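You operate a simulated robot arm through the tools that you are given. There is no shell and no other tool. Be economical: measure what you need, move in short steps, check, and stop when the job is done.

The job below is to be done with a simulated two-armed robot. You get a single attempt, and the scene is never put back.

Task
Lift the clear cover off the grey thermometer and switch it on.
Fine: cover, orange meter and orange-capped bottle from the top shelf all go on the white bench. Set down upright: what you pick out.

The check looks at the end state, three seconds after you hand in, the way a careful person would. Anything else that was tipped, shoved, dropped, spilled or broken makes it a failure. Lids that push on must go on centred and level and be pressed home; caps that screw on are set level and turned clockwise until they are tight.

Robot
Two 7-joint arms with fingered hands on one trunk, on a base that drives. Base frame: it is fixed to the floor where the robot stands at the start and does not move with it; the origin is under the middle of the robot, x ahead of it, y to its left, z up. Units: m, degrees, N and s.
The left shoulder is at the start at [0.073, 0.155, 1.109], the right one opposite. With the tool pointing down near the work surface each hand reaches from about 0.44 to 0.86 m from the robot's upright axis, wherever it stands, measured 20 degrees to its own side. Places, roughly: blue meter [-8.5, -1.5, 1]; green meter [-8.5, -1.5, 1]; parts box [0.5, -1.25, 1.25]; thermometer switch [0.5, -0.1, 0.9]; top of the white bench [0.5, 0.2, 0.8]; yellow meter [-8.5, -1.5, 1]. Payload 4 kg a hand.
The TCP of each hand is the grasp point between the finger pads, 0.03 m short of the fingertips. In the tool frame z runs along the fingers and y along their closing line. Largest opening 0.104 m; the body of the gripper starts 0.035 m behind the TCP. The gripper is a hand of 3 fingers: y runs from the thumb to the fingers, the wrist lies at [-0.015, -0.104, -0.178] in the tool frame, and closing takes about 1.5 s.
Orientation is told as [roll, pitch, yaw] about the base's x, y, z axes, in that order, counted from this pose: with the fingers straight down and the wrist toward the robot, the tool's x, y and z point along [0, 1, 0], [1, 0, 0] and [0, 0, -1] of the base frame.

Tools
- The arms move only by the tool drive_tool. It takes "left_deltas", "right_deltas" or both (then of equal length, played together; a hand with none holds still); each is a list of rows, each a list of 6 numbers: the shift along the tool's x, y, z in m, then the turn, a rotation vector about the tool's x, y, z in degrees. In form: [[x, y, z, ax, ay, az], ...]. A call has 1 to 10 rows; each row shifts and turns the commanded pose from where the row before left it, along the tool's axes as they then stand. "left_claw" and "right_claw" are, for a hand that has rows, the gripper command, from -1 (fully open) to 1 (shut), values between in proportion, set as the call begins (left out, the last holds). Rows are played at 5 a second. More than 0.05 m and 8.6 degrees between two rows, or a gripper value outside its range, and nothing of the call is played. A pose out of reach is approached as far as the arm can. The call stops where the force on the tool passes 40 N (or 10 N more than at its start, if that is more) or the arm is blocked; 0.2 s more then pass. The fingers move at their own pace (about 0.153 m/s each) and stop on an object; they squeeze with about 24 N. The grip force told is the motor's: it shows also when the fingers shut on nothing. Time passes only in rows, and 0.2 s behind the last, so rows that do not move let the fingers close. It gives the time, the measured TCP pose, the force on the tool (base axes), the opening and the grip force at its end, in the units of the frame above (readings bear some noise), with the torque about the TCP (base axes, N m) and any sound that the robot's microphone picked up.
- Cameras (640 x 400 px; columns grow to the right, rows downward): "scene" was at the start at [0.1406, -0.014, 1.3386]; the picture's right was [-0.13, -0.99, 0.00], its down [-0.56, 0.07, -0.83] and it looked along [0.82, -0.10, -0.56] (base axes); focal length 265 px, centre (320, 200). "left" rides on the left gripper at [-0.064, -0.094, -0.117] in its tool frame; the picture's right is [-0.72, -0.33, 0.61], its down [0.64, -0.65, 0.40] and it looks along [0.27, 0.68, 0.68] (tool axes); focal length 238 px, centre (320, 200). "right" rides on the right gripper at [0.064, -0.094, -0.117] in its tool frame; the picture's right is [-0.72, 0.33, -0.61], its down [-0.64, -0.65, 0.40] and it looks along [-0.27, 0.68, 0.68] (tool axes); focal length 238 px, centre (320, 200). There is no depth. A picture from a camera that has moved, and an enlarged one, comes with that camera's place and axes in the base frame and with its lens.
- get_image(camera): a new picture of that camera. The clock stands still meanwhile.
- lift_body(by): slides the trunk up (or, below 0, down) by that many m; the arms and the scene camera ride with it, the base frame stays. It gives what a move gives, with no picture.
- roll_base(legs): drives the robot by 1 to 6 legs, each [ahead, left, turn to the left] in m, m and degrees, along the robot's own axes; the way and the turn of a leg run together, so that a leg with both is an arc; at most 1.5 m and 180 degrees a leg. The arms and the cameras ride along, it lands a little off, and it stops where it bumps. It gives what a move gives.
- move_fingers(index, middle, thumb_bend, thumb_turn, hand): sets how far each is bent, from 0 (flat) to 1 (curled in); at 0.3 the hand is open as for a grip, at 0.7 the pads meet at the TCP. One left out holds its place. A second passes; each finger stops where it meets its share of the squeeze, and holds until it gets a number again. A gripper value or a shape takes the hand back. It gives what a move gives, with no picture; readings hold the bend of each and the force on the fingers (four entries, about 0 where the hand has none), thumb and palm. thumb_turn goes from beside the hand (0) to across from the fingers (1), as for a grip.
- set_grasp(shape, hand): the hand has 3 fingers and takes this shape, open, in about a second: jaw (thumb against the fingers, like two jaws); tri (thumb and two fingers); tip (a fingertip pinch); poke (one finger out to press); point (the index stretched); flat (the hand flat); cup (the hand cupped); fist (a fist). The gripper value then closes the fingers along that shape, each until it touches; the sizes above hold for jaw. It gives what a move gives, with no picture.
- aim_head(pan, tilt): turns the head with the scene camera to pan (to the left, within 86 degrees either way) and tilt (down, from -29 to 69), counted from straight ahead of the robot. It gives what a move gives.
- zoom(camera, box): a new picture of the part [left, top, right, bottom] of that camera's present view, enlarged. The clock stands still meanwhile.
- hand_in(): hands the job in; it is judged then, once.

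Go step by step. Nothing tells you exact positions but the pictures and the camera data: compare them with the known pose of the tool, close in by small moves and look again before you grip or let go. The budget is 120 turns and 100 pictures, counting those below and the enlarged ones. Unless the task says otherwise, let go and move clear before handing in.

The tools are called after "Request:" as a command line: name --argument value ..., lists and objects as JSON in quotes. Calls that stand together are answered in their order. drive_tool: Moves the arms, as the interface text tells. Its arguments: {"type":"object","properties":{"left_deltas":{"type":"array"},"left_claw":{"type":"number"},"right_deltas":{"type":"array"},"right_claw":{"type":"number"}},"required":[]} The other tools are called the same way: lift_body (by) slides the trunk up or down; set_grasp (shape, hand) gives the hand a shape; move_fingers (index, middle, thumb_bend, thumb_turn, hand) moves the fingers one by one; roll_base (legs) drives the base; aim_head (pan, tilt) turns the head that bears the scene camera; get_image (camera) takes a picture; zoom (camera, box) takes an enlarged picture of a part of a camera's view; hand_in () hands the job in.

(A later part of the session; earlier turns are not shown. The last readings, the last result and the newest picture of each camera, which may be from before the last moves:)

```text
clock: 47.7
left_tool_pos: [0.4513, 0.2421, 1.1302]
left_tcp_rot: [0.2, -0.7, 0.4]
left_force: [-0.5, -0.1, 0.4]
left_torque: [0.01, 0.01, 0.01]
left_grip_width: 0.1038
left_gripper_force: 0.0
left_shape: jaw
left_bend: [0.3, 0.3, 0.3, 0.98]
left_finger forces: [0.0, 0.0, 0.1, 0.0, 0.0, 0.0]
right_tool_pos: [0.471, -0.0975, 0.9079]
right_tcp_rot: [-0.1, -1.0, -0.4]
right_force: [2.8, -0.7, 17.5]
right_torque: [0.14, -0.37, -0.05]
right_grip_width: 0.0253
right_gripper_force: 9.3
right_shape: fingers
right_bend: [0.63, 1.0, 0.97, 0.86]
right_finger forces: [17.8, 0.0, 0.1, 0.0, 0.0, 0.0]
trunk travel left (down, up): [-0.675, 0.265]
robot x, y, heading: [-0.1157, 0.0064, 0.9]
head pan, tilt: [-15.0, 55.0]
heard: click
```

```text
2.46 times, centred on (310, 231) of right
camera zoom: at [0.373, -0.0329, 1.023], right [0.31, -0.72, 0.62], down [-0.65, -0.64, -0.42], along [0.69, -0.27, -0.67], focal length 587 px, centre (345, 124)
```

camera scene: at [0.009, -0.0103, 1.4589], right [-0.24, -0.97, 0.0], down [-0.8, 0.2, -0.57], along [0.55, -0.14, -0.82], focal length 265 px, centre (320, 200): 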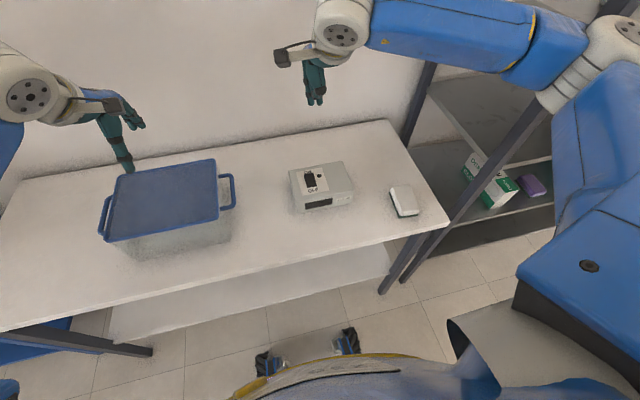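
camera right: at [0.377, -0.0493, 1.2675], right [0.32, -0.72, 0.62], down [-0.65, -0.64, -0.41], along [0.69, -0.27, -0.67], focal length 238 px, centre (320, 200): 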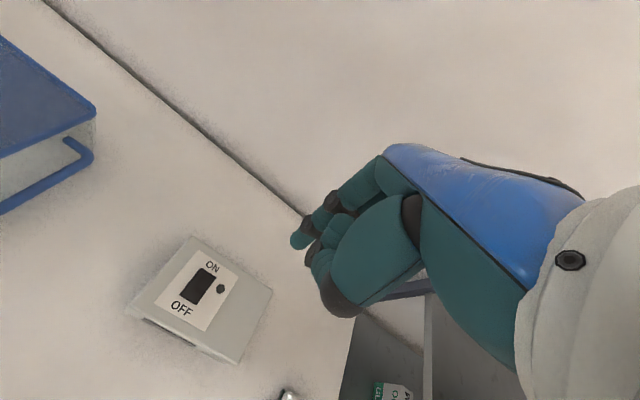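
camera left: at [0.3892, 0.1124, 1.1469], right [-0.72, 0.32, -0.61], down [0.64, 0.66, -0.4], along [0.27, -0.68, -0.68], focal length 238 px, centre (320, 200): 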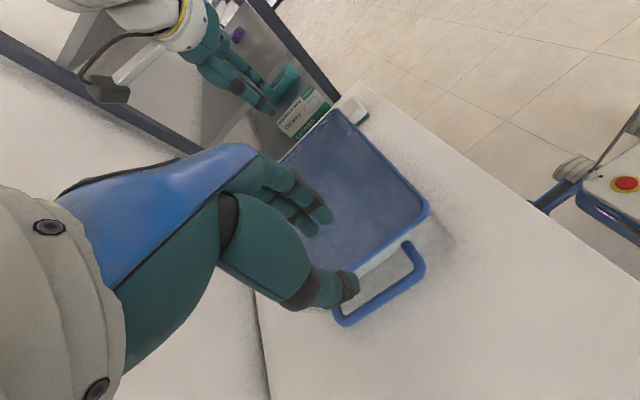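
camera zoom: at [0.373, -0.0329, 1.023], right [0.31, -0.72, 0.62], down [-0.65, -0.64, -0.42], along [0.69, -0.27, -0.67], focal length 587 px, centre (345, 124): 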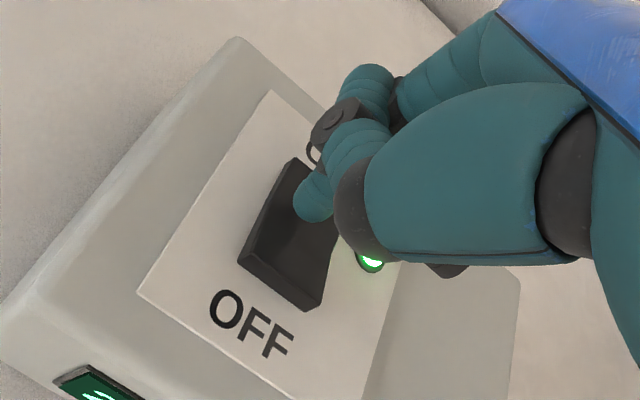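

It clicked, the lamp is green and the display lit. Retracting, then looking toward the shelf.

Request:
drive_tool --right_deltas '[[0, 0, -0.01, 0, 0, 0], [0, 0, -0.04, 0, 0, 0], [0, 0, -0.045, 0, 0, 0], [0, -0.01, -0.045, 0, 0, 0], [0, -0.02, -0.045, 0, 0, 0], [0, -0.02, -0.045, 0, 0, 0]]'

Request:
set_grasp --hand "right" --shape "jaw"

Request:
aim_head --pan -65 --tilt 30

Request:
get_image --camera "scene"

```text
clock: 49.1
left_tool_pos: [0.4516, 0.242, 1.1294]
left_tcp_rot: [0.2, -0.8, 0.5]
left_force: [-0.5, -0.3, 0.0]
left_torque: [0.0, -0.02, 0.0]
left_grip_width: 0.1039
left_gripper_force: 0.1
left_shape: jaw
left_bend: [0.3, 0.3, 0.3, 0.98]
left_finger forces: [0.1, 0.0, 0.0, 0.0, 0.0, 0.0]
right_tool_pos: [0.4142, -0.1017, 1.1369]
right_tcp_rot: [-0.2, -0.5, -0.4]
right_force: [-1.1, 0.2, -0.2]
right_torque: [0.01, 0.0, 0.03]
right_grip_width: 0.0252
right_gripper_force: 0.0
right_shape: fingers
right_bend: [0.63, 1.0, 0.97, 0.86]
right_finger forces: [0.0, 0.1, 0.0, 0.0, 0.0, 0.1]
trunk travel left (down, up): [-0.675, 0.265]
robot x, y, heading: [-0.1179, 0.009, 1.0]
head pan, tilt: [-15.0, 55.0]
```

```text
clock: 50.0
left_tool_pos: [0.4529, 0.2413, 1.1282]
left_tcp_rot: [0.1, -0.5, 0.4]
left_force: [-0.2, -0.5, 0.1]
left_torque: [0.0, 0.0, -0.02]
left_grip_width: 0.1039
left_gripper_force: 0.0
left_shape: jaw
left_bend: [0.3, 0.3, 0.3, 0.98]
left_finger forces: [0.0, 0.0, 0.0, 0.0, 0.1, 0.0]
right_tool_pos: [0.4181, -0.1018, 1.1342]
right_tcp_rot: [-0.1, -0.4, -0.3]
right_force: [0.7, -0.8, 0.7]
right_torque: [-0.03, 0.02, -0.01]
right_grip_width: 0.1036
right_gripper_force: 0.0
right_shape: jaw
right_bend: [0.3, 0.3, 0.3, 0.97]
right_finger forces: [0.0, 0.0, 0.0, 0.0, 0.1, 0.0]
trunk travel left (down, up): [-0.675, 0.265]
robot x, y, heading: [-0.1159, 0.0104, 0.8]
head pan, tilt: [-15.0, 55.0]
```

```text
clock: 51.2
left_tool_pos: [0.4522, 0.2413, 1.1292]
left_tcp_rot: [0.2, -0.7, 0.4]
left_force: [0.1, 0.1, 1.0]
left_torque: [0.0, 0.01, 0.01]
left_grip_width: 0.1039
left_gripper_force: 0.1
left_shape: jaw
left_bend: [0.3, 0.3, 0.3, 0.98]
left_finger forces: [0.0, 0.0, 0.1, 0.1, 0.0, 0.0]
right_tool_pos: [0.4175, -0.101, 1.1346]
right_tcp_rot: [-0.1, -0.5, -0.3]
right_force: [0.5, 0.3, 0.6]
right_torque: [0.03, 0.02, -0.02]
right_grip_width: 0.1036
right_gripper_force: 0.0
right_shape: jaw
right_bend: [0.3, 0.3, 0.3, 0.97]
right_finger forces: [0.0, 0.0, 0.0, 0.0, 0.0, 0.0]
trunk travel left (down, up): [-0.675, 0.265]
robot x, y, heading: [-0.1115, 0.0065, 0.9]
head pan, tilt: [-65.0, 30.0]
```

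```text
41 pictures are left
camera scene: at [-0.0215, -0.074, 1.495], right [-0.9, -0.44, 0.0], down [-0.22, 0.45, -0.87], along [0.38, -0.78, -0.5], focal length 265 px, centre (320, 200)
```

scene: 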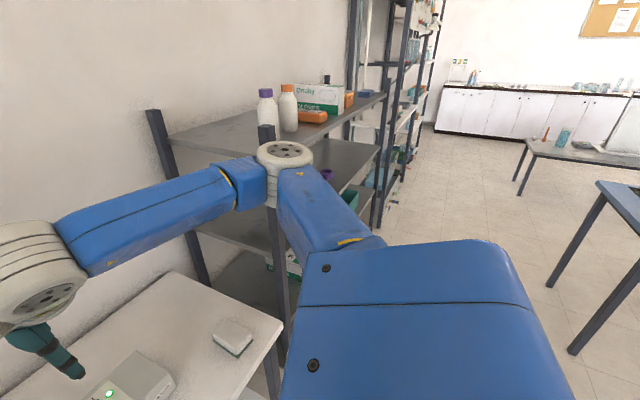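

The shelf unit stands along the same wall, to the right of the bench. I'll back off 0.32 m, raise the trunk, slide right and look at the top shelf.

Request:
roll_base --legs '[[-0.35, 0, -1], [0, -0.85, 0]]'

Request:
aim_head --pan -10 --tilt 25

Request:
lift_body --by 0.2

Request:
get_image --camera "scene"

```text
clock: 57.5
left_tool_pos: [0.1052, -0.5974, 1.1284]
left_tcp_rot: [0.0, -0.6, -0.1]
left_force: [-0.2, 0.8, 0.2]
left_torque: [-0.05, 0.03, 0.0]
left_grip_width: 0.1041
left_gripper_force: 0.1
left_shape: jaw
left_bend: [0.3, 0.3, 0.3, 0.98]
left_finger forces: [0.0, 0.0, 0.0, 0.0, 0.0, 0.0]
right_tool_pos: [0.0647, -0.9405, 1.1344]
right_tcp_rot: [-0.2, -0.5, -1.0]
right_force: [-0.1, 0.2, 0.3]
right_torque: [0.02, 0.01, 0.02]
right_grip_width: 0.1039
right_gripper_force: 0.2
right_shape: jaw
right_bend: [0.3, 0.3, 0.3, 0.97]
right_finger forces: [0.0, 0.1, 0.0, 0.0, 0.1, 0.0]
trunk travel left (down, up): [-0.675, 0.265]
robot x, y, heading: [-0.4633, -0.827, 0.4]
head pan, tilt: [-65.0, 30.0]
```

```text
clock: 58.8
left_tool_pos: [0.1027, -0.6025, 1.1301]
left_tcp_rot: [0.2, -0.7, -0.2]
left_force: [1.0, -0.2, 0.3]
left_torque: [0.0, -0.03, -0.02]
left_grip_width: 0.1038
left_gripper_force: 0.1
left_shape: jaw
left_bend: [0.3, 0.3, 0.3, 0.98]
left_finger forces: [0.0, 0.0, 0.1, 0.0, 0.0, 0.1]
right_tool_pos: [0.0624, -0.9439, 1.135]
right_tcp_rot: [0.0, -0.4, -1.0]
right_force: [-0.1, 0.3, -0.3]
right_torque: [-0.02, 0.0, -0.02]
right_grip_width: 0.1036
right_gripper_force: 0.0
right_shape: jaw
right_bend: [0.3, 0.3, 0.3, 0.97]
right_finger forces: [0.1, 0.0, 0.0, 0.0, 0.0, 0.1]
trunk travel left (down, up): [-0.675, 0.265]
robot x, y, heading: [-0.4632, -0.8246, 0.5]
head pan, tilt: [-10.0, 25.0]
```

```text
clock: 60.9
left_tool_pos: [0.1036, -0.6005, 1.3293]
left_tcp_rot: [0.3, -0.8, -0.2]
left_force: [0.8, 0.3, -0.6]
left_torque: [-0.02, -0.03, 0.03]
left_grip_width: 0.1039
left_gripper_force: 0.0
left_shape: jaw
left_bend: [0.3, 0.3, 0.3, 0.98]
left_finger forces: [0.0, 0.1, 0.0, 0.1, 0.0, 0.0]
right_tool_pos: [0.0641, -0.9441, 1.3349]
right_tcp_rot: [-0.1, -0.4, -1.0]
right_force: [0.3, 0.4, 0.0]
right_torque: [0.0, 0.03, -0.02]
right_grip_width: 0.1036
right_gripper_force: 0.1
right_shape: jaw
right_bend: [0.3, 0.3, 0.3, 0.97]
right_finger forces: [0.0, 0.0, 0.0, 0.0, 0.1, 0.0]
trunk travel left (down, up): [-0.875, 0.065]
robot x, y, heading: [-0.4651, -0.8265, 0.3]
head pan, tilt: [-10.0, 25.0]
```

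```text
40 pictures are left
camera scene: at [-0.3204, -0.8456, 1.7029], right [-0.17, -0.99, 0.0], down [-0.42, 0.07, -0.91], along [0.89, -0.15, -0.42], focal length 265 px, centre (320, 200)
```

scene: 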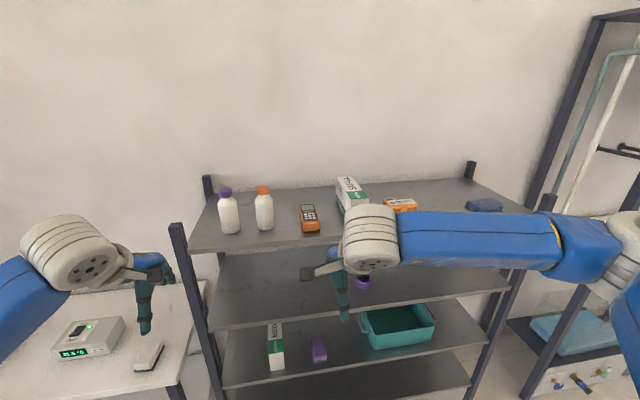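

Clear view: on the top shelf (z≈1.265) the orange-capped bottle is at about (0.42, −0.79) and the orange meter lies at about (0.44, −0.94). I'll raise both hands and yaw them (right −90°, left +90°) for gripping.

Request:
drive_tool --left_deltas '[[0, 0, -0.018, 0, 0, -8.5], [0, 0, -0.018, 0, 0, -8.5], [0, 0, -0.018, 0, 0, -8.5], [0, 0, -0.018, 0, 0, -8.5], [0, 0, -0.018, 0, 0, -8.5], [0, 0, -0.018, 0, 0, -8.5], [0, 0, -0.018, 0, 0, -8.5], [0, 0, -0.018, 0, 0, -8.5], [0, 0, -0.018, 0, 0, -8.5], [0, 0, -0.018, 0, 0, -8.5]]' --right_deltas '[[0, 0, -0.018, 0, 0, 8.5], [0, 0, -0.018, 0, 0, 8.5], [0, 0, -0.018, 0, 0, 8.5], [0, 0, -0.018, 0, 0, 8.5], [0, 0, -0.018, 0, 0, 8.5], [0, 0, -0.018, 0, 0, 8.5], [0, 0, -0.018, 0, 0, 8.5], [0, 0, -0.018, 0, 0, 8.5], [0, 0, -0.018, 0, 0, 8.5], [0, 0, -0.018, 0, 0, 8.5]]'

Request:
drive_tool --left_deltas '[[0, 0, 0, 0, 0, -5], [0, 0.03, 0, 0, 0, 0], [0, 0.03, 0, 0, 0, 0], [0, 0.03, 0, 0, 0, 0]]' --right_deltas '[[0, 0, 0, 0, 0, 4], [0, 0.02, 0, 0, 0, 0], [0, 0.02, 0, 0, 0, 0], [0, 0.02, 0, 0, 0, 0]]'

Request:
get_image --camera "scene"

```text
clock: 63.1
left_tool_pos: [0.1011, -0.6008, 1.51]
left_tcp_rot: [-0.7, -0.2, 84.9]
left_force: [-0.3, -0.6, -1.2]
left_torque: [-0.03, 0.02, 0.03]
left_grip_width: 0.104
left_gripper_force: 0.0
left_shape: jaw
left_bend: [0.3, 0.3, 0.3, 0.98]
left_finger forces: [0.0, 0.0, 0.0, 0.0, 0.0, 0.0]
right_tool_pos: [0.0606, -0.944, 1.5159]
right_tcp_rot: [0.6, -0.1, -86.2]
right_force: [0.5, -0.7, 0.2]
right_torque: [-0.01, -0.01, -0.03]
right_grip_width: 0.1034
right_gripper_force: 0.1
right_shape: jaw
right_bend: [0.3, 0.3, 0.3, 0.97]
right_finger forces: [0.0, 0.0, 0.1, 0.0, 0.1, 0.0]
trunk travel left (down, up): [-0.875, 0.065]
robot x, y, heading: [-0.4652, -0.828, 0.4]
head pan, tilt: [-10.0, 25.0]
```

```text
clock: 64.1
left_tool_pos: [0.1015, -0.5114, 1.5104]
left_tcp_rot: [-0.6, -0.2, 89.6]
left_force: [0.0, 0.3, 0.4]
left_torque: [0.0, 0.02, 0.01]
left_grip_width: 0.1038
left_gripper_force: 0.0
left_shape: jaw
left_bend: [0.3, 0.3, 0.3, 0.98]
left_finger forces: [0.0, 0.0, 0.0, 0.0, 0.0, 0.0]
right_tool_pos: [0.063, -1.0036, 1.5158]
right_tcp_rot: [0.7, 0.0, -90.0]
right_force: [-0.7, -0.3, -0.4]
right_torque: [0.0, -0.01, 0.02]
right_grip_width: 0.1035
right_gripper_force: 0.0
right_shape: jaw
right_bend: [0.3, 0.3, 0.3, 0.97]
right_finger forces: [0.0, 0.1, 0.0, 0.1, 0.0, 0.1]
trunk travel left (down, up): [-0.875, 0.065]
robot x, y, heading: [-0.4644, -0.8259, 0.2]
head pan, tilt: [-10.0, 25.0]
```

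```text
39 pictures are left
camera scene: at [-0.3211, -0.8443, 1.703], right [-0.17, -0.99, 0.0], down [-0.42, 0.07, -0.91], along [0.89, -0.15, -0.42], focal length 265 px, centre (320, 200)
```

scene: 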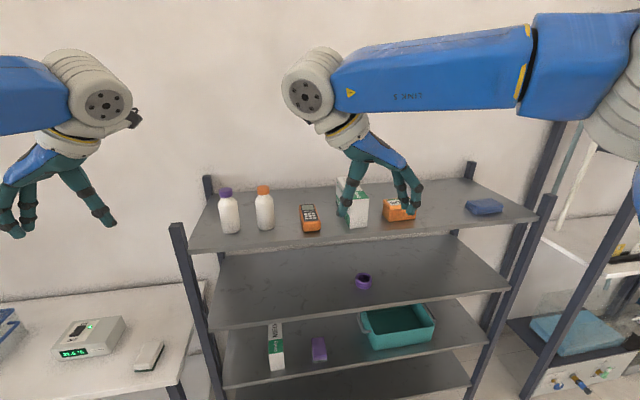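

Driving in so the right hand hangs over the meter.

Request:
roll_base --legs '[[0.34, 0.06, 0]]'

Request:
aim_head --pan -20 --tilt 40

Request:
get_image --camera "scene"

Request:
get_image --camera "right"

```text
clock: 66.4
left_tool_pos: [0.433, -0.4527, 1.5137]
left_tcp_rot: [-0.9, -0.3, 89.8]
left_force: [0.1, 0.2, 0.2]
left_torque: [0.03, -0.01, -0.03]
left_grip_width: 0.1038
left_gripper_force: 0.0
left_shape: jaw
left_bend: [0.3, 0.3, 0.3, 0.98]
left_finger forces: [0.0, 0.1, 0.0, 0.1, 0.0, 0.0]
right_tool_pos: [0.3947, -0.9446, 1.5174]
right_tcp_rot: [0.8, 0.0, -89.9]
right_force: [0.1, -0.2, 0.2]
right_torque: [-0.02, -0.01, 0.01]
right_grip_width: 0.1038
right_gripper_force: 0.0
right_shape: jaw
right_bend: [0.3, 0.3, 0.3, 0.97]
right_finger forces: [0.0, 0.1, 0.0, 0.0, 0.1, 0.0]
trunk travel left (down, up): [-0.875, 0.065]
robot x, y, heading: [-0.1261, -0.7686, 0.1]
head pan, tilt: [-10.0, 25.0]
```

```text
clock: 67.1
left_tool_pos: [0.4352, -0.4498, 1.5121]
left_tcp_rot: [-0.9, -0.1, 89.7]
left_force: [0.4, 0.6, -0.4]
left_torque: [0.02, 0.03, -0.01]
left_grip_width: 0.1035
left_gripper_force: 0.0
left_shape: jaw
left_bend: [0.3, 0.3, 0.3, 0.98]
left_finger forces: [0.1, 0.0, 0.0, 0.1, 0.0, 0.0]
right_tool_pos: [0.3961, -0.9417, 1.5184]
right_tcp_rot: [0.9, -0.2, -89.9]
right_force: [-0.1, 0.3, 0.5]
right_torque: [0.01, 0.0, -0.01]
right_grip_width: 0.1038
right_gripper_force: 0.0
right_shape: jaw
right_bend: [0.3, 0.3, 0.3, 0.97]
right_finger forces: [0.1, 0.0, 0.0, 0.0, 0.0, 0.0]
trunk travel left (down, up): [-0.875, 0.065]
robot x, y, heading: [-0.1255, -0.7702, 0.4]
head pan, tilt: [-20.0, 40.0]
```

```text
38 pictures are left
camera scene: at [0.0038, -0.796, 1.6799], right [-0.34, -0.94, 0.0], down [-0.61, 0.22, -0.77], along [0.72, -0.26, -0.64], focal length 265 px, centre (320, 200)
```

scene: 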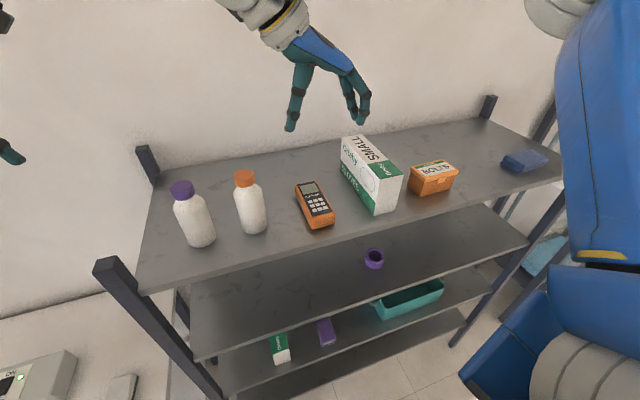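

```text
37 pictures are left
camera right: at [0.4572, -0.8468, 1.6358], right [-0.73, -0.33, 0.6], down [-0.64, 0.65, -0.41], along [-0.26, -0.68, -0.68], focal length 238 px, centre (320, 200)
```

right: 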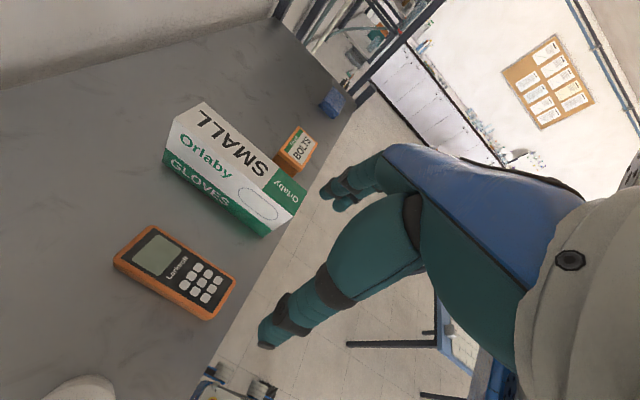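

The meter is centred at about (0.452, −0.940), top z≈1.285, lying along x. Lowering the right hand over it.

Request:
drive_tool --right_deltas '[[0.014, 0, 0.04, 0, 0, 0], [0.014, 0, 0.04, 0, 0, 0], [0.014, 0, 0.04, 0, 0, 0], [0.014, 0, 0.04, 0, 0, 0]]'

Request:
zoom --camera "scene" --box '[220, 100, 412, 220]'

Request:
zoom --camera "right" --box '[120, 180, 440, 380]'

```text
clock: 68.1
left_tool_pos: [0.4381, -0.4504, 1.5114]
left_tcp_rot: [-0.7, -0.2, 89.8]
left_force: [-0.7, -0.5, 1.2]
left_torque: [-0.01, 0.01, -0.04]
left_grip_width: 0.1037
left_gripper_force: 0.1
left_shape: jaw
left_bend: [0.3, 0.3, 0.3, 0.98]
left_finger forces: [0.0, 0.0, 0.0, 0.0, 0.0, 0.0]
right_tool_pos: [0.4539, -0.9384, 1.3576]
right_tcp_rot: [0.7, -0.1, -90.0]
right_force: [-0.4, 0.2, 0.0]
right_torque: [0.02, 0.0, -0.01]
right_grip_width: 0.1038
right_gripper_force: 0.0
right_shape: jaw
right_bend: [0.3, 0.3, 0.3, 0.97]
right_finger forces: [0.0, 0.0, 0.0, 0.1, 0.1, 0.0]
trunk travel left (down, up): [-0.875, 0.065]
robot x, y, heading: [-0.1279, -0.7662, 0.1]
head pan, tilt: [-20.0, 40.0]
```

```text
3.33 times, centred on (316, 160) of scene
camera zoom: at [0.0078, -0.7967, 1.6795], right [-0.34, -0.94, 0.0], down [-0.61, 0.22, -0.76], along [0.72, -0.26, -0.65], focal length 882 px, centre (333, 333)
```

zoom: 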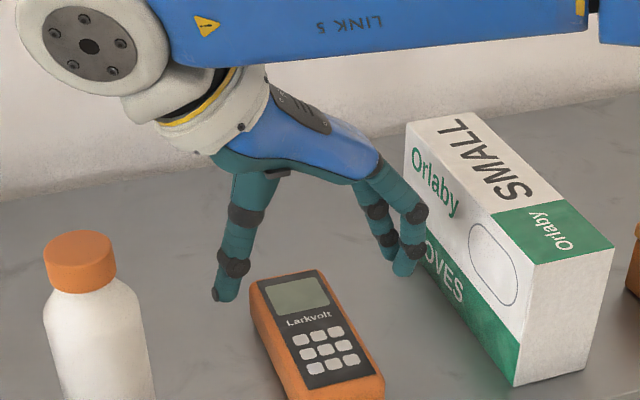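

```text
2.00 times, centred on (280, 280) of right
camera zoom: at [0.5161, -0.8455, 1.4748], right [-0.73, -0.33, 0.6], down [-0.64, 0.65, -0.41], along [-0.26, -0.68, -0.68], focal length 477 px, centre (400, 40)
```

zoom: 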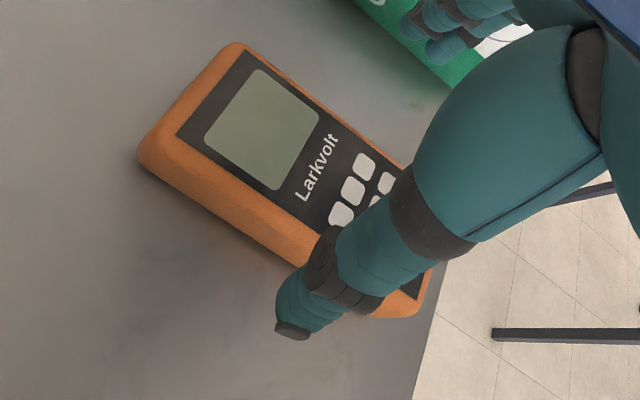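

Aligned over the meter. Going down to z≈1.302.

Request:
drive_tool --right_deltas '[[0, 0, 0.02, 0, 0, 0], [0, 0, 0.02, 0, 0, 0], [0, 0, 0.008, 0, 0, 0], [0, 0, 0.006, 0, 0, 0]]'

Request:
zoom --camera "scene" --box '[220, 120, 412, 240]'

```text
clock: 69.1
left_tool_pos: [0.4358, -0.45, 1.5104]
left_tcp_rot: [-0.9, -0.1, 89.8]
left_force: [0.0, -0.4, -0.1]
left_torque: [-0.01, 0.03, -0.02]
left_grip_width: 0.1037
left_gripper_force: 0.1
left_shape: jaw
left_bend: [0.3, 0.3, 0.3, 0.98]
left_finger forces: [0.1, 0.0, 0.0, 0.0, 0.1, 0.1]
right_tool_pos: [0.4564, -0.9423, 1.3034]
right_tcp_rot: [0.7, -0.1, -90.0]
right_force: [0.0, -0.5, 0.5]
right_torque: [0.02, 0.0, -0.03]
right_grip_width: 0.1038
right_gripper_force: 0.0
right_shape: jaw
right_bend: [0.3, 0.3, 0.3, 0.97]
right_finger forces: [0.1, 0.0, 0.0, 0.0, 0.0, 0.0]
trunk travel left (down, up): [-0.875, 0.065]
robot x, y, heading: [-0.1297, -0.7661, 0.3]
head pan, tilt: [-20.0, 40.0]
```

```text
3.33 times, centred on (316, 180) of scene
camera zoom: at [0.0071, -0.7971, 1.6796], right [-0.34, -0.94, 0.0], down [-0.61, 0.22, -0.76], along [0.72, -0.26, -0.64], focal length 882 px, centre (333, 267)
```

zoom: 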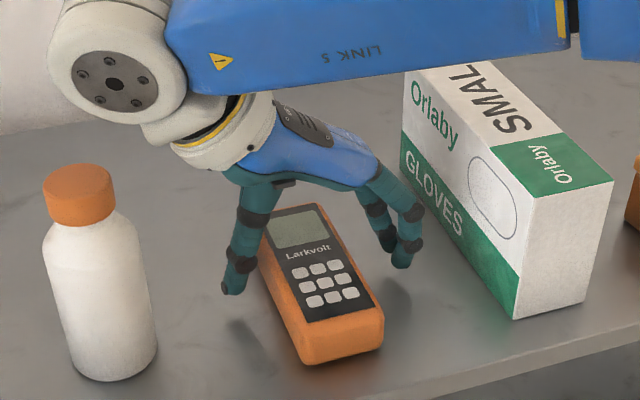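

The fingertip shadows show some clearance left; lowering 12 mm more, then closing.

Request:
drive_tool --right_deltas '[[0, 0, 0.004, 0, 0, 0], [0, 0, 0.004, 0, 0, 0], [0, 0, 0.004, 0, 0, 0]]'

Request:
drive_tool --right_deltas '[[0, 0, 0, 0, 0, 0], [0, 0, 0, 0, 0, 0], [0, 0, 0, 0, 0, 0], [0, 0, 0, 0, 0, 0], [0, 0, 0, 0, 0, 0], [0, 0, 0, 0, 0, 0], [0, 0, 0, 0, 0, 0], [0, 0, 0, 0, 0, 0]]' --right_claw 1

Request:
zoom --camera "scene" --box '[220, 120, 412, 240]'

```text
clock: 69.9
left_tool_pos: [0.4373, -0.4511, 1.5105]
left_tcp_rot: [-0.7, -0.2, 89.8]
left_force: [1.2, -0.7, 0.7]
left_torque: [-0.02, -0.01, 0.02]
left_grip_width: 0.1037
left_gripper_force: 0.1
left_shape: jaw
left_bend: [0.3, 0.3, 0.3, 0.98]
left_finger forces: [0.0, 0.0, 0.1, 0.0, 0.1, 0.1]
right_tool_pos: [0.4578, -0.9403, 1.2906]
right_tcp_rot: [0.7, 0.0, -89.9]
right_force: [-0.1, 0.3, -0.3]
right_torque: [0.01, 0.02, 0.02]
right_grip_width: 0.1036
right_gripper_force: 0.1
right_shape: jaw
right_bend: [0.3, 0.3, 0.3, 0.97]
right_finger forces: [0.0, 0.0, 0.1, 0.0, 0.0, 0.0]
trunk travel left (down, up): [-0.875, 0.065]
robot x, y, heading: [-0.1271, -0.7675, 0.3]
head pan, tilt: [-20.0, 40.0]
```

```text
clock: 71.7
left_tool_pos: [0.4372, -0.45, 1.5111]
left_tcp_rot: [-0.8, -0.3, 89.7]
left_force: [0.3, -0.2, -0.3]
left_torque: [0.03, 0.0, 0.01]
left_grip_width: 0.1038
left_gripper_force: 0.1
left_shape: jaw
left_bend: [0.3, 0.3, 0.3, 0.98]
left_finger forces: [0.0, 0.1, 0.0, 0.0, 0.0, 0.0]
right_tool_pos: [0.4565, -0.9419, 1.2904]
right_tcp_rot: [0.7, 0.1, -89.8]
right_force: [-1.2, 0.5, 0.2]
right_torque: [-0.05, 0.02, 0.02]
right_grip_width: 0.0522
right_gripper_force: 23.8
right_shape: jaw
right_bend: [0.74, 0.48, 0.65, 1.0]
right_finger forces: [15.1, 7.8, 0.1, 0.0, 21.9, 0.1]
trunk travel left (down, up): [-0.875, 0.065]
robot x, y, heading: [-0.1245, -0.7664, 0.5]
head pan, tilt: [-20.0, 40.0]
```

```text
3.33 times, centred on (316, 180) of scene
camera zoom: at [0.0071, -0.797, 1.6795], right [-0.34, -0.94, 0.0], down [-0.61, 0.22, -0.76], along [0.72, -0.26, -0.64], focal length 882 px, centre (333, 267)
```

zoom: 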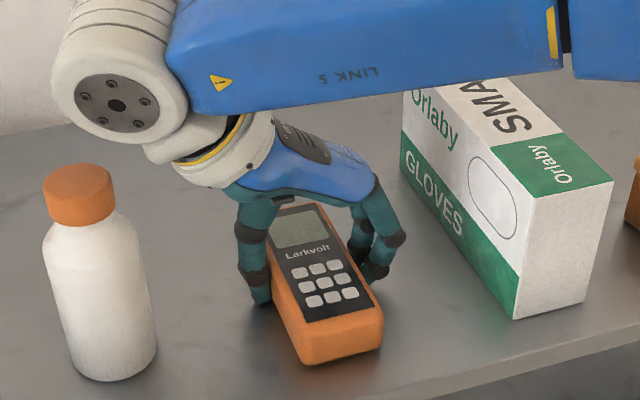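

The meter is gripped (52 mm). Lifting straight up.

Request:
drive_tool --right_deltas '[[0, 0, -0.01, 0, 0, 0], [0, 0, -0.03, 0, 0, 0], [0, 0, -0.04, 0, 0, 0], [0, 0, -0.045, 0, 0, 0], [0, 0, -0.045, 0, 0, 0], [0, 0, -0.045, 0, 0, 0]]'

Request:
get_image --camera "scene"

```text
clock: 73.1
left_tool_pos: [0.4347, -0.4497, 1.5112]
left_tcp_rot: [-1.0, 0.0, 89.7]
left_force: [-0.2, 0.8, 0.0]
left_torque: [-0.03, -0.02, 0.01]
left_grip_width: 0.1037
left_gripper_force: 0.0
left_shape: jaw
left_bend: [0.3, 0.3, 0.3, 0.98]
left_finger forces: [0.0, 0.1, 0.1, 0.1, 0.0, 0.0]
right_tool_pos: [0.4541, -0.9404, 1.5088]
right_tcp_rot: [0.8, -0.1, -89.9]
right_force: [-0.6, 0.4, -2.6]
right_torque: [-0.01, 0.0, 0.02]
right_grip_width: 0.0519
right_gripper_force: 24.4
right_shape: jaw
right_bend: [0.74, 0.48, 0.65, 1.0]
right_finger forces: [14.0, 7.8, 0.0, 0.0, 21.9, 0.0]
trunk travel left (down, up): [-0.875, 0.065]
robot x, y, heading: [-0.1295, -0.7653, 0.5]
head pan, tilt: [-20.0, 40.0]
```

```text
32 pictures are left
camera scene: at [0.0051, -0.7957, 1.6797], right [-0.34, -0.94, 0.0], down [-0.61, 0.22, -0.77], along [0.72, -0.26, -0.64], focal length 265 px, centre (320, 200)
```

scene: 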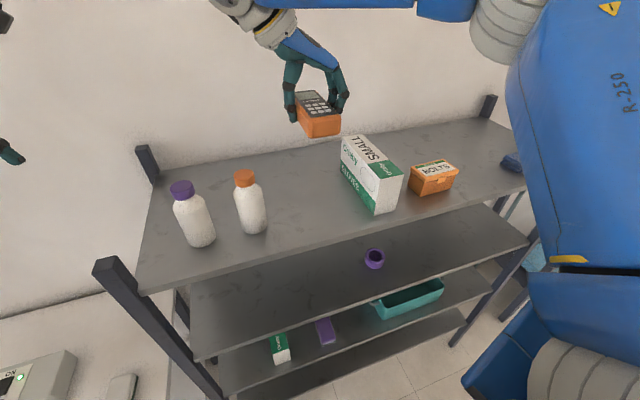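

Meter lifted. For the bottle at about (0.453, −0.797, base 1.25) I'll back off and pitch the left hand horizontal to grip the body from the front.

Request:
roll_base --legs '[[-0.42, 0, 0]]'

Request:
drive_tool --left_deltas '[[0, 0, 0, 0, -8.5, 0], [0, 0, 0, 0, -8.5, 0], [0, 0, 0, 0, -8.5, 0], [0, 0, 0, 0, -8.5, 0], [0, 0, 0, 0, -8.5, 0], [0, 0, 0, 0, -8.5, 0], [0, 0, 0, 0, -8.5, 0], [0, 0, 0, 0, -8.5, 0], [0, 0, 0, 0, -8.5, 0], [0, 0, 0, 0, -8.5, 0]]' --left_claw -0.73

Request:
drive_tool --left_deltas '[[0.02, -0.02, 0.01, 0, -5, 0], [0.04, -0.02, 0.02, 0, 0, 0], [0.04, -0.02, 0.02, 0, 0, 0], [0.04, -0.02, 0.02, 0, 0, 0], [0.04, -0.02, 0.02, 0, 0, 0], [0.02, -0.02, 0, 0, 0, 0]]'

Request:
get_image --camera "scene"

```text
clock: 75.7
left_tool_pos: [0.0147, -0.4524, 1.5097]
left_tcp_rot: [-0.6, -0.2, 89.9]
left_force: [-0.5, -0.1, 0.1]
left_torque: [0.03, 0.01, 0.01]
left_grip_width: 0.1038
left_gripper_force: 0.0
left_shape: jaw
left_bend: [0.3, 0.3, 0.3, 0.98]
left_finger forces: [0.1, 0.1, 0.0, 0.0, 0.0, 0.1]
right_tool_pos: [0.0343, -0.9459, 1.504]
right_tcp_rot: [0.4, 0.1, -89.8]
right_force: [0.3, 0.6, -2.7]
right_torque: [0.0, -0.04, 0.01]
right_grip_width: 0.052
right_gripper_force: 23.5
right_shape: jaw
right_bend: [0.74, 0.48, 0.65, 1.0]
right_finger forces: [14.1, 7.8, 0.0, 0.0, 22.0, 0.1]
trunk travel left (down, up): [-0.875, 0.065]
robot x, y, heading: [-0.5534, -0.769, 0.2]
head pan, tilt: [-20.0, 40.0]
```

```text
clock: 77.9
left_tool_pos: [0.0077, -0.4513, 1.5108]
left_tcp_rot: [-85.9, -0.1, 89.9]
left_force: [-0.2, -0.8, 0.4]
left_torque: [0.01, 0.0, 0.01]
left_grip_width: 0.0901
left_gripper_force: 0.0
left_shape: jaw
left_bend: [0.28, 0.32, 0.41, 0.98]
left_finger forces: [0.1, 0.1, 0.1, 0.0, 0.0, 0.1]
right_tool_pos: [0.028, -0.9442, 1.5081]
right_tcp_rot: [0.7, 0.0, -89.8]
right_force: [-0.4, -0.1, -3.0]
right_torque: [0.02, -0.02, -0.03]
right_grip_width: 0.0521
right_gripper_force: 23.7
right_shape: jaw
right_bend: [0.74, 0.48, 0.65, 1.0]
right_finger forces: [14.1, 7.9, 0.0, 0.0, 22.0, 0.1]
trunk travel left (down, up): [-0.875, 0.065]
robot x, y, heading: [-0.5563, -0.7693, 0.2]
head pan, tilt: [-20.0, 40.0]
```

```text
clock: 79.3
left_tool_pos: [0.1009, -0.5745, 1.3119]
left_tcp_rot: [-90.7, -0.4, 89.9]
left_force: [0.7, -0.1, 0.7]
left_torque: [-0.05, -0.01, 0.0]
left_grip_width: 0.0904
left_gripper_force: 0.0
left_shape: jaw
left_bend: [0.28, 0.32, 0.41, 0.98]
left_finger forces: [0.0, 0.0, 0.0, 0.1, 0.1, 0.0]
right_tool_pos: [0.0284, -0.9485, 1.5061]
right_tcp_rot: [0.7, 0.1, -89.7]
right_force: [0.2, -0.9, -2.5]
right_torque: [-0.02, -0.05, -0.01]
right_grip_width: 0.0519
right_gripper_force: 24.4
right_shape: jaw
right_bend: [0.74, 0.48, 0.65, 1.0]
right_finger forces: [14.1, 7.9, 0.1, 0.0, 22.0, 0.0]
trunk travel left (down, up): [-0.875, 0.065]
robot x, y, heading: [-0.5524, -0.7709, 0.6]
head pan, tilt: [-20.0, 40.0]
```

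```text
31 pictures are left
camera scene: at [-0.4189, -0.8032, 1.6794], right [-0.33, -0.94, 0.0], down [-0.61, 0.22, -0.76], along [0.72, -0.26, -0.65], focal length 265 px, centre (320, 200)
```

scene: 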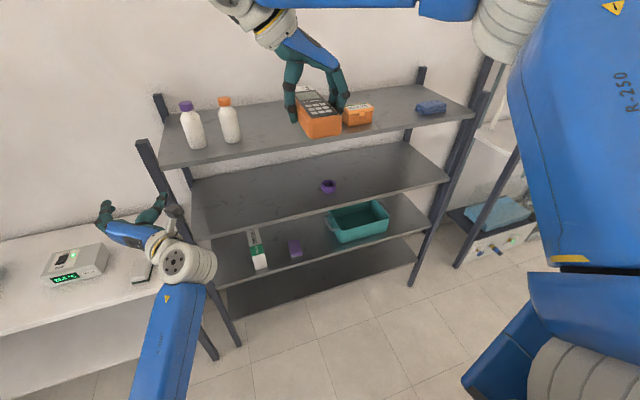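

Left hand is ready at z 1.31. Sliding right 0.22 m and ahead a bit so it faces the bottle.

Request:
roll_base --legs '[[0, -0.222, 0], [0.15, 0, 0]]'

Request:
get_image --camera "left"

Request:
get_image --camera "scene"

```text
clock: 82.0
left_tool_pos: [0.2445, -0.7947, 1.3168]
left_tcp_rot: [-91.2, -0.1, 89.7]
left_force: [-0.6, 0.2, -0.2]
left_torque: [0.0, 0.04, -0.03]
left_grip_width: 0.0905
left_gripper_force: 0.0
left_shape: jaw
left_bend: [0.28, 0.32, 0.41, 0.98]
left_finger forces: [0.0, 0.0, 0.0, 0.0, 0.0, 0.1]
right_tool_pos: [0.1687, -1.1676, 1.5117]
right_tcp_rot: [1.0, -0.1, -90.0]
right_force: [-0.4, 0.8, -2.1]
right_torque: [-0.04, -0.05, 0.03]
right_grip_width: 0.0523
right_gripper_force: 24.3
right_shape: jaw
right_bend: [0.74, 0.48, 0.65, 1.0]
right_finger forces: [14.1, 8.0, 0.0, 0.1, 22.1, 0.0]
trunk travel left (down, up): [-0.875, 0.065]
robot x, y, heading: [-0.4028, -0.9907, 0.3]
head pan, tilt: [-20.0, 40.0]
```

```text
30 pictures are left
camera left: at [0.125, -0.8888, 1.3771], right [0.6, -0.33, 0.73], down [0.41, -0.65, -0.63], along [0.69, 0.68, -0.25], focal length 238 px, centre (320, 200)
```

left: 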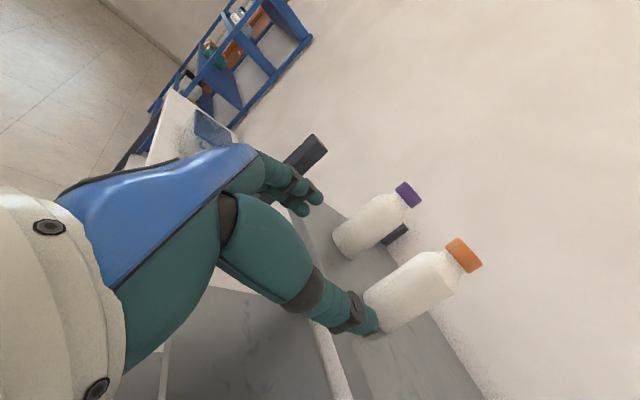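

```text
29 pictures are left
camera scene: at [-0.2802, -1.0212, 1.6806], right [-0.34, -0.94, 0.0], down [-0.6, 0.22, -0.77], along [0.72, -0.26, -0.64], focal length 265 px, centre (320, 200)
```

scene: 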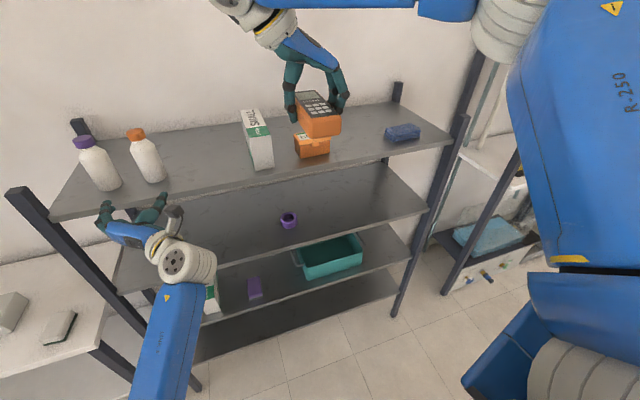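

Bottle confirmed at y≈−0.798, body middle at z≈1.31, and there is just room between the two bottles. Driving ahead 0.12 m then checking again.

Request:
roll_base --legs '[[0.12, 0, 0]]'

Request:
get_image --camera "left"

Request:
zoom --camera "scene" --box '[40, 100, 280, 250]'

```text
clock: 83.3
left_tool_pos: [0.3583, -0.8005, 1.3201]
left_tcp_rot: [-91.5, -0.4, 89.7]
left_force: [-0.4, -0.1, -0.1]
left_torque: [-0.01, 0.01, 0.02]
left_grip_width: 0.0898
left_gripper_force: 0.0
left_shape: jaw
left_bend: [0.28, 0.32, 0.41, 0.98]
left_finger forces: [0.0, 0.1, 0.0, 0.1, 0.0, 0.0]
right_tool_pos: [0.2814, -1.1751, 1.5148]
right_tcp_rot: [1.5, 0.2, -90.0]
right_force: [-0.8, 0.1, -0.5]
right_torque: [-0.03, -0.02, 0.02]
right_grip_width: 0.0521
right_gripper_force: 23.7
right_shape: jaw
right_bend: [0.74, 0.48, 0.65, 1.0]
right_finger forces: [14.2, 7.8, 0.0, 0.1, 21.9, 0.0]
trunk travel left (down, up): [-0.875, 0.065]
robot x, y, heading: [-0.2835, -0.9915, -0.0]
head pan, tilt: [-20.0, 40.0]
```

```text
28 pictures are left
camera left: at [0.2393, -0.8953, 1.3799], right [0.59, -0.33, 0.73], down [0.42, -0.65, -0.63], along [0.69, 0.68, -0.25], focal length 238 px, centre (320, 200)
```

left: 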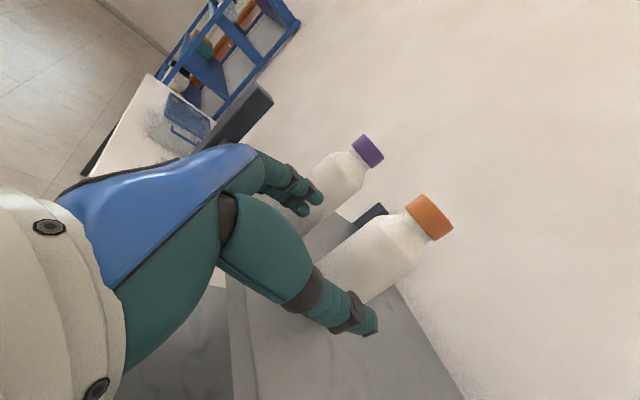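

```text
2.67 times, centred on (160, 175) of scene
camera zoom: at [-0.1649, -1.0287, 1.6809], right [-0.34, -0.94, 0.0], down [-0.6, 0.22, -0.77], along [0.73, -0.26, -0.64], focal length 706 px, centre (747, 267)
```

zoom: 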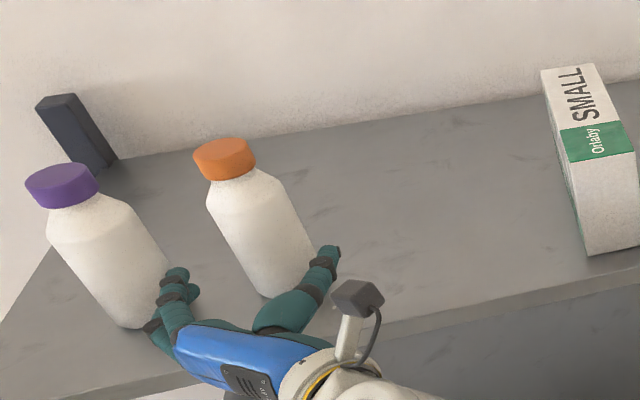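

The hand is about 15 mm too far right relative to the bottle; shifting left, then advancing in small steps.

Request:
drive_tool --left_deltas '[[0.003, 0.008, 0, 0, 1.3, 0], [0.003, 0.007, 0, 0, 0, 0], [0, 0, 0.012, 0, 0, 0], [0, 0, 0.012, 0, 0, 0], [0, 0, 0, 0, 0, 0]]'

Request:
zoom --camera "scene" --box '[40, 100, 280, 250]'

Request:
zoom --camera "left" --box '[220, 120, 460, 350]'

```text
clock: 84.5
left_tool_pos: [0.3962, -0.7828, 1.3074]
left_tcp_rot: [-89.5, -0.3, 89.6]
left_force: [-0.4, -1.3, 0.8]
left_torque: [0.0, -0.02, 0.02]
left_grip_width: 0.0899
left_gripper_force: 0.1
left_shape: jaw
left_bend: [0.28, 0.32, 0.41, 0.98]
left_finger forces: [0.0, 0.1, 0.0, 0.0, 0.1, 0.0]
right_tool_pos: [0.2972, -1.1724, 1.5081]
right_tcp_rot: [0.7, 0.1, -90.0]
right_force: [-0.6, -0.1, -2.9]
right_torque: [-0.01, -0.03, 0.0]
right_grip_width: 0.0523
right_gripper_force: 24.1
right_shape: jaw
right_bend: [0.74, 0.48, 0.65, 1.0]
right_finger forces: [14.1, 7.9, 0.0, 0.1, 22.0, 0.0]
trunk travel left (down, up): [-0.875, 0.065]
robot x, y, heading: [-0.2799, -0.9903, 0.1]
head pan, tilt: [-20.0, 40.0]
```

```text
2.67 times, centred on (160, 175) of scene
camera zoom: at [-0.144, -1.0254, 1.6791], right [-0.34, -0.94, 0.0], down [-0.61, 0.22, -0.76], along [0.72, -0.26, -0.65], focal length 706 px, centre (747, 267)
```

zoom: 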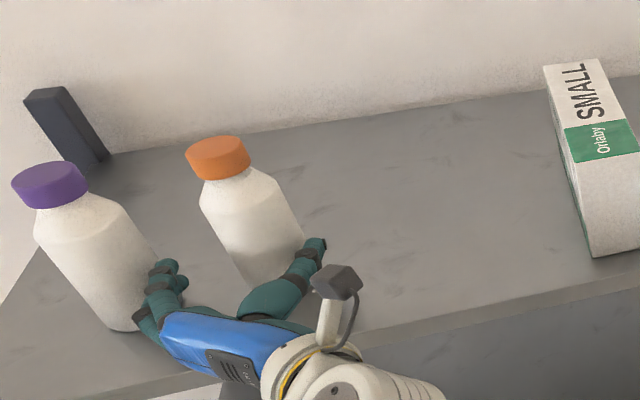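

```text
1.74 times, centred on (340, 235) of left
camera zoom: at [0.2793, -0.8782, 1.3707], right [0.62, -0.33, 0.71], down [0.4, -0.65, -0.65], along [0.68, 0.68, -0.27], focal length 414 px, centre (285, 139)
```

zoom: 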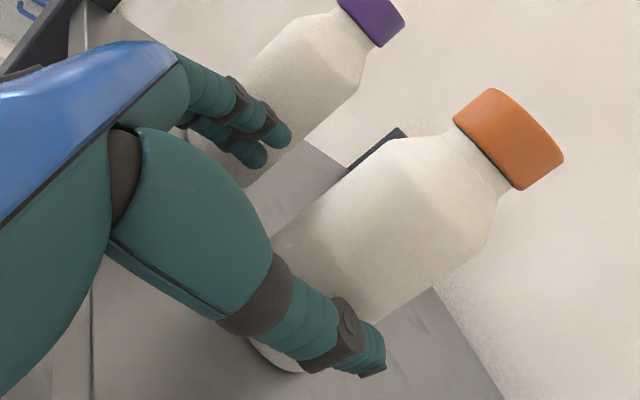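

Nearly centred; I'll narrow the opening slightly, shift 4 mm right and advance 55 mm in small steps.

Request:
drive_tool --left_deltas '[[0, -0.004, 0, 0, 0, 0], [0, 0, 0.01, 0, 0, 0], [0, 0, 0.01, 0, 0, 0], [0, 0, 0.01, 0, 0, 0]]' --left_claw -0.55

Request:
zoom --camera "scene" --box '[40, 100, 232, 220]'

```text
clock: 85.5
left_tool_pos: [0.4214, -0.7877, 1.3086]
left_tcp_rot: [-89.7, -0.2, 89.7]
left_force: [-0.6, -0.1, 0.4]
left_torque: [-0.02, 0.02, -0.01]
left_grip_width: 0.0809
left_gripper_force: 0.1
left_shape: jaw
left_bend: [0.27, 0.35, 0.52, 0.99]
left_finger forces: [0.0, 0.1, 0.0, 0.0, 0.1, 0.1]
right_tool_pos: [0.2926, -1.1718, 1.51]
right_tcp_rot: [0.8, 0.1, -90.1]
right_force: [-0.2, -0.3, -1.7]
right_torque: [-0.05, -0.03, 0.0]
right_grip_width: 0.0519
right_gripper_force: 23.7
right_shape: jaw
right_bend: [0.74, 0.48, 0.65, 1.0]
right_finger forces: [14.2, 7.9, 0.0, 0.0, 22.1, 0.0]
trunk travel left (down, up): [-0.875, 0.065]
robot x, y, heading: [-0.283, -0.9948, 0.3]
head pan, tilt: [-20.0, 40.0]
```

```text
3.33 times, centred on (136, 160) of scene
camera zoom: at [-0.1491, -1.0253, 1.6796], right [-0.34, -0.94, 0.0], down [-0.61, 0.22, -0.76], along [0.72, -0.26, -0.64], focal length 882 px, centre (933, 333)
```

zoom: 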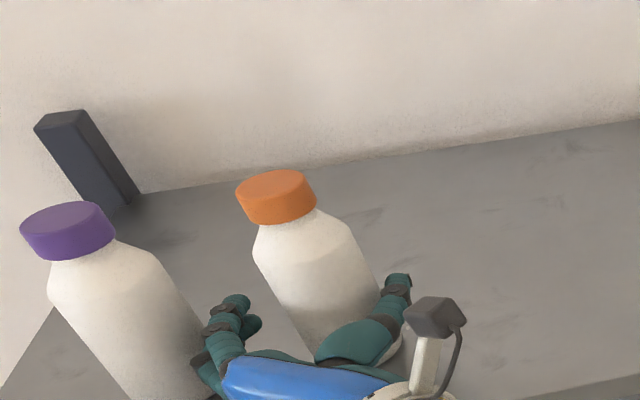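

Fingers straddle the bottle cleanly. Advancing 28 mm more, then closing.

Request:
drive_tool --left_deltas '[[0, 0, 0.01, 0, 0, 0], [0, 0, 0.01, 0, 0, 0], [0, 0, 0.008, 0, 0, 0], [0, 0, 0, 0, 0, 0]]'

Request:
drive_tool --left_deltas '[[0, 0, 0, 0, 0, 0], [0, 0, 0, 0, 0, 0], [0, 0, 0, 0, 0, 0], [0, 0, 0, 0, 0, 0], [0, 0, 0, 0, 0, 0], [0, 0, 0, 0, 0, 0], [0, 0, 0, 0, 0, 0], [0, 0, 0, 0, 0, 0]]' --left_claw 1

Request:
zoom --camera "scene" --box '[40, 100, 232, 220]'

```text
clock: 86.5
left_tool_pos: [0.4512, -0.7882, 1.3062]
left_tcp_rot: [-89.7, -0.2, 89.7]
left_force: [-0.1, -0.1, -0.7]
left_torque: [-0.05, 0.03, -0.04]
left_grip_width: 0.0811
left_gripper_force: 0.1
left_shape: jaw
left_bend: [0.27, 0.35, 0.52, 0.99]
left_finger forces: [0.1, 0.0, 0.1, 0.0, 0.0, 0.0]
right_tool_pos: [0.2943, -1.1719, 1.5092]
right_tcp_rot: [0.9, 0.1, -90.0]
right_force: [0.0, 0.4, -2.5]
right_torque: [0.01, -0.03, -0.03]
right_grip_width: 0.0521
right_gripper_force: 23.5
right_shape: jaw
right_bend: [0.74, 0.48, 0.65, 1.0]
right_finger forces: [14.2, 8.0, 0.1, 0.1, 22.1, 0.1]
trunk travel left (down, up): [-0.875, 0.065]
robot x, y, heading: [-0.2834, -0.9926, -0.0]
head pan, tilt: [-20.0, 40.0]
```

```text
clock: 88.3
left_tool_pos: [0.4522, -0.7884, 1.3079]
left_tcp_rot: [-89.6, -0.1, 89.7]
left_force: [0.2, -0.8, -0.6]
left_torque: [0.0, 0.01, -0.01]
left_grip_width: 0.0266
left_gripper_force: 24.2
left_shape: jaw
left_bend: [0.73, 0.7, 0.73, 1.0]
left_finger forces: [20.2, 9.0, 0.0, 0.0, 31.2, 0.1]
right_tool_pos: [0.2938, -1.1721, 1.51]
right_tcp_rot: [0.9, 0.1, -89.9]
right_force: [-0.9, 0.7, -2.1]
right_torque: [0.03, 0.0, 0.01]
right_grip_width: 0.0524
right_gripper_force: 24.0
right_shape: jaw
right_bend: [0.74, 0.48, 0.65, 1.0]
right_finger forces: [14.1, 7.9, 0.0, 0.1, 22.2, 0.0]
trunk travel left (down, up): [-0.875, 0.065]
robot x, y, heading: [-0.2784, -0.9922, 0.2]
head pan, tilt: [-20.0, 40.0]
```

```text
3.33 times, centred on (136, 160) of scene
camera zoom: at [-0.148, -1.0252, 1.6795], right [-0.34, -0.94, 0.0], down [-0.61, 0.22, -0.76], along [0.72, -0.26, -0.65], focal length 882 px, centre (933, 333)
```

zoom: 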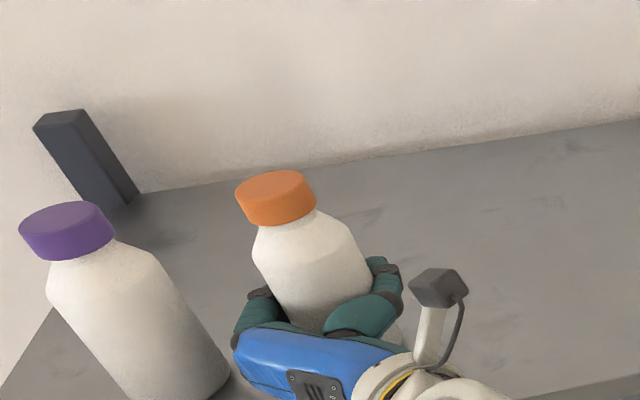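

Fingers have wrapped around the bottle. Lifting 6 cm and checking.

Request:
drive_tool --left_deltas '[[-0.01, 0, 0, 0, 0, 0], [-0.02, 0, 0, 0, 0, 0], [-0.03, 0, 0, 0, 0, 0]]'

Request:
get_image --camera "scene"

Request:
get_image --camera "left"

```text
clock: 89.1
left_tool_pos: [0.4507, -0.7879, 1.3675]
left_tcp_rot: [-89.7, -0.4, 89.7]
left_force: [-0.8, -0.4, -2.5]
left_torque: [0.04, -0.08, 0.01]
left_grip_width: 0.0266
left_gripper_force: 24.2
left_shape: jaw
left_bend: [0.73, 0.7, 0.73, 1.0]
left_finger forces: [19.8, 10.0, 0.0, 0.0, 32.1, 0.1]
right_tool_pos: [0.2946, -1.1718, 1.5097]
right_tcp_rot: [0.9, 0.1, -89.9]
right_force: [0.0, -0.3, -3.3]
right_torque: [0.03, 0.0, -0.02]
right_grip_width: 0.0524
right_gripper_force: 23.8
right_shape: jaw
right_bend: [0.74, 0.48, 0.65, 1.0]
right_finger forces: [14.2, 8.0, 0.1, 0.0, 22.0, 0.1]
trunk travel left (down, up): [-0.875, 0.065]
robot x, y, heading: [-0.287, -0.9916, 0.4]
head pan, tilt: [-20.0, 40.0]
```

```text
22 pictures are left
camera scene: at [-0.148, -1.0259, 1.6794], right [-0.34, -0.94, 0.0], down [-0.61, 0.22, -0.76], along [0.72, -0.26, -0.65], focal length 265 px, centre (320, 200)
```

scene: 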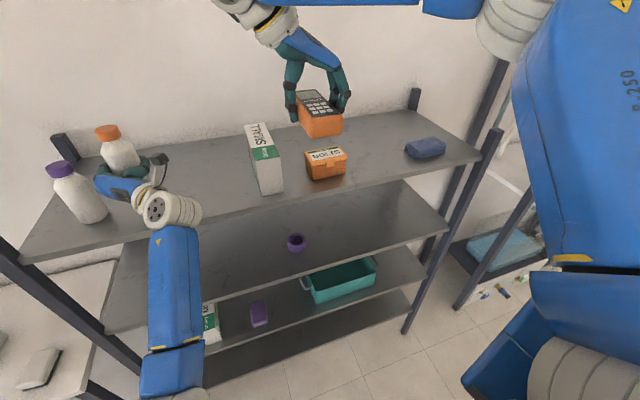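

```text
21 pictures are left
camera left: at [0.333, -0.8835, 1.4317], right [0.62, -0.33, 0.71], down [0.4, -0.65, -0.65], along [0.68, 0.68, -0.27], focal length 238 px, centre (320, 200)
```

left: 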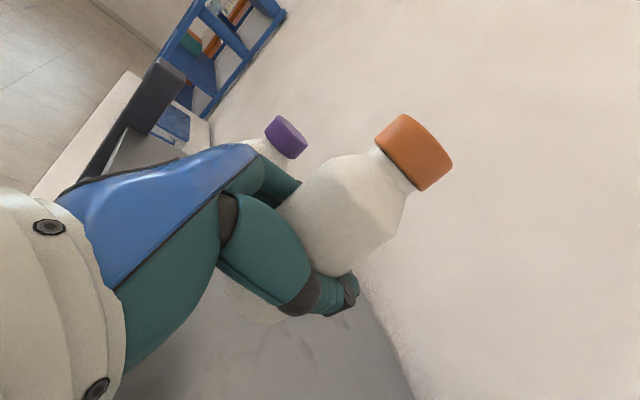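

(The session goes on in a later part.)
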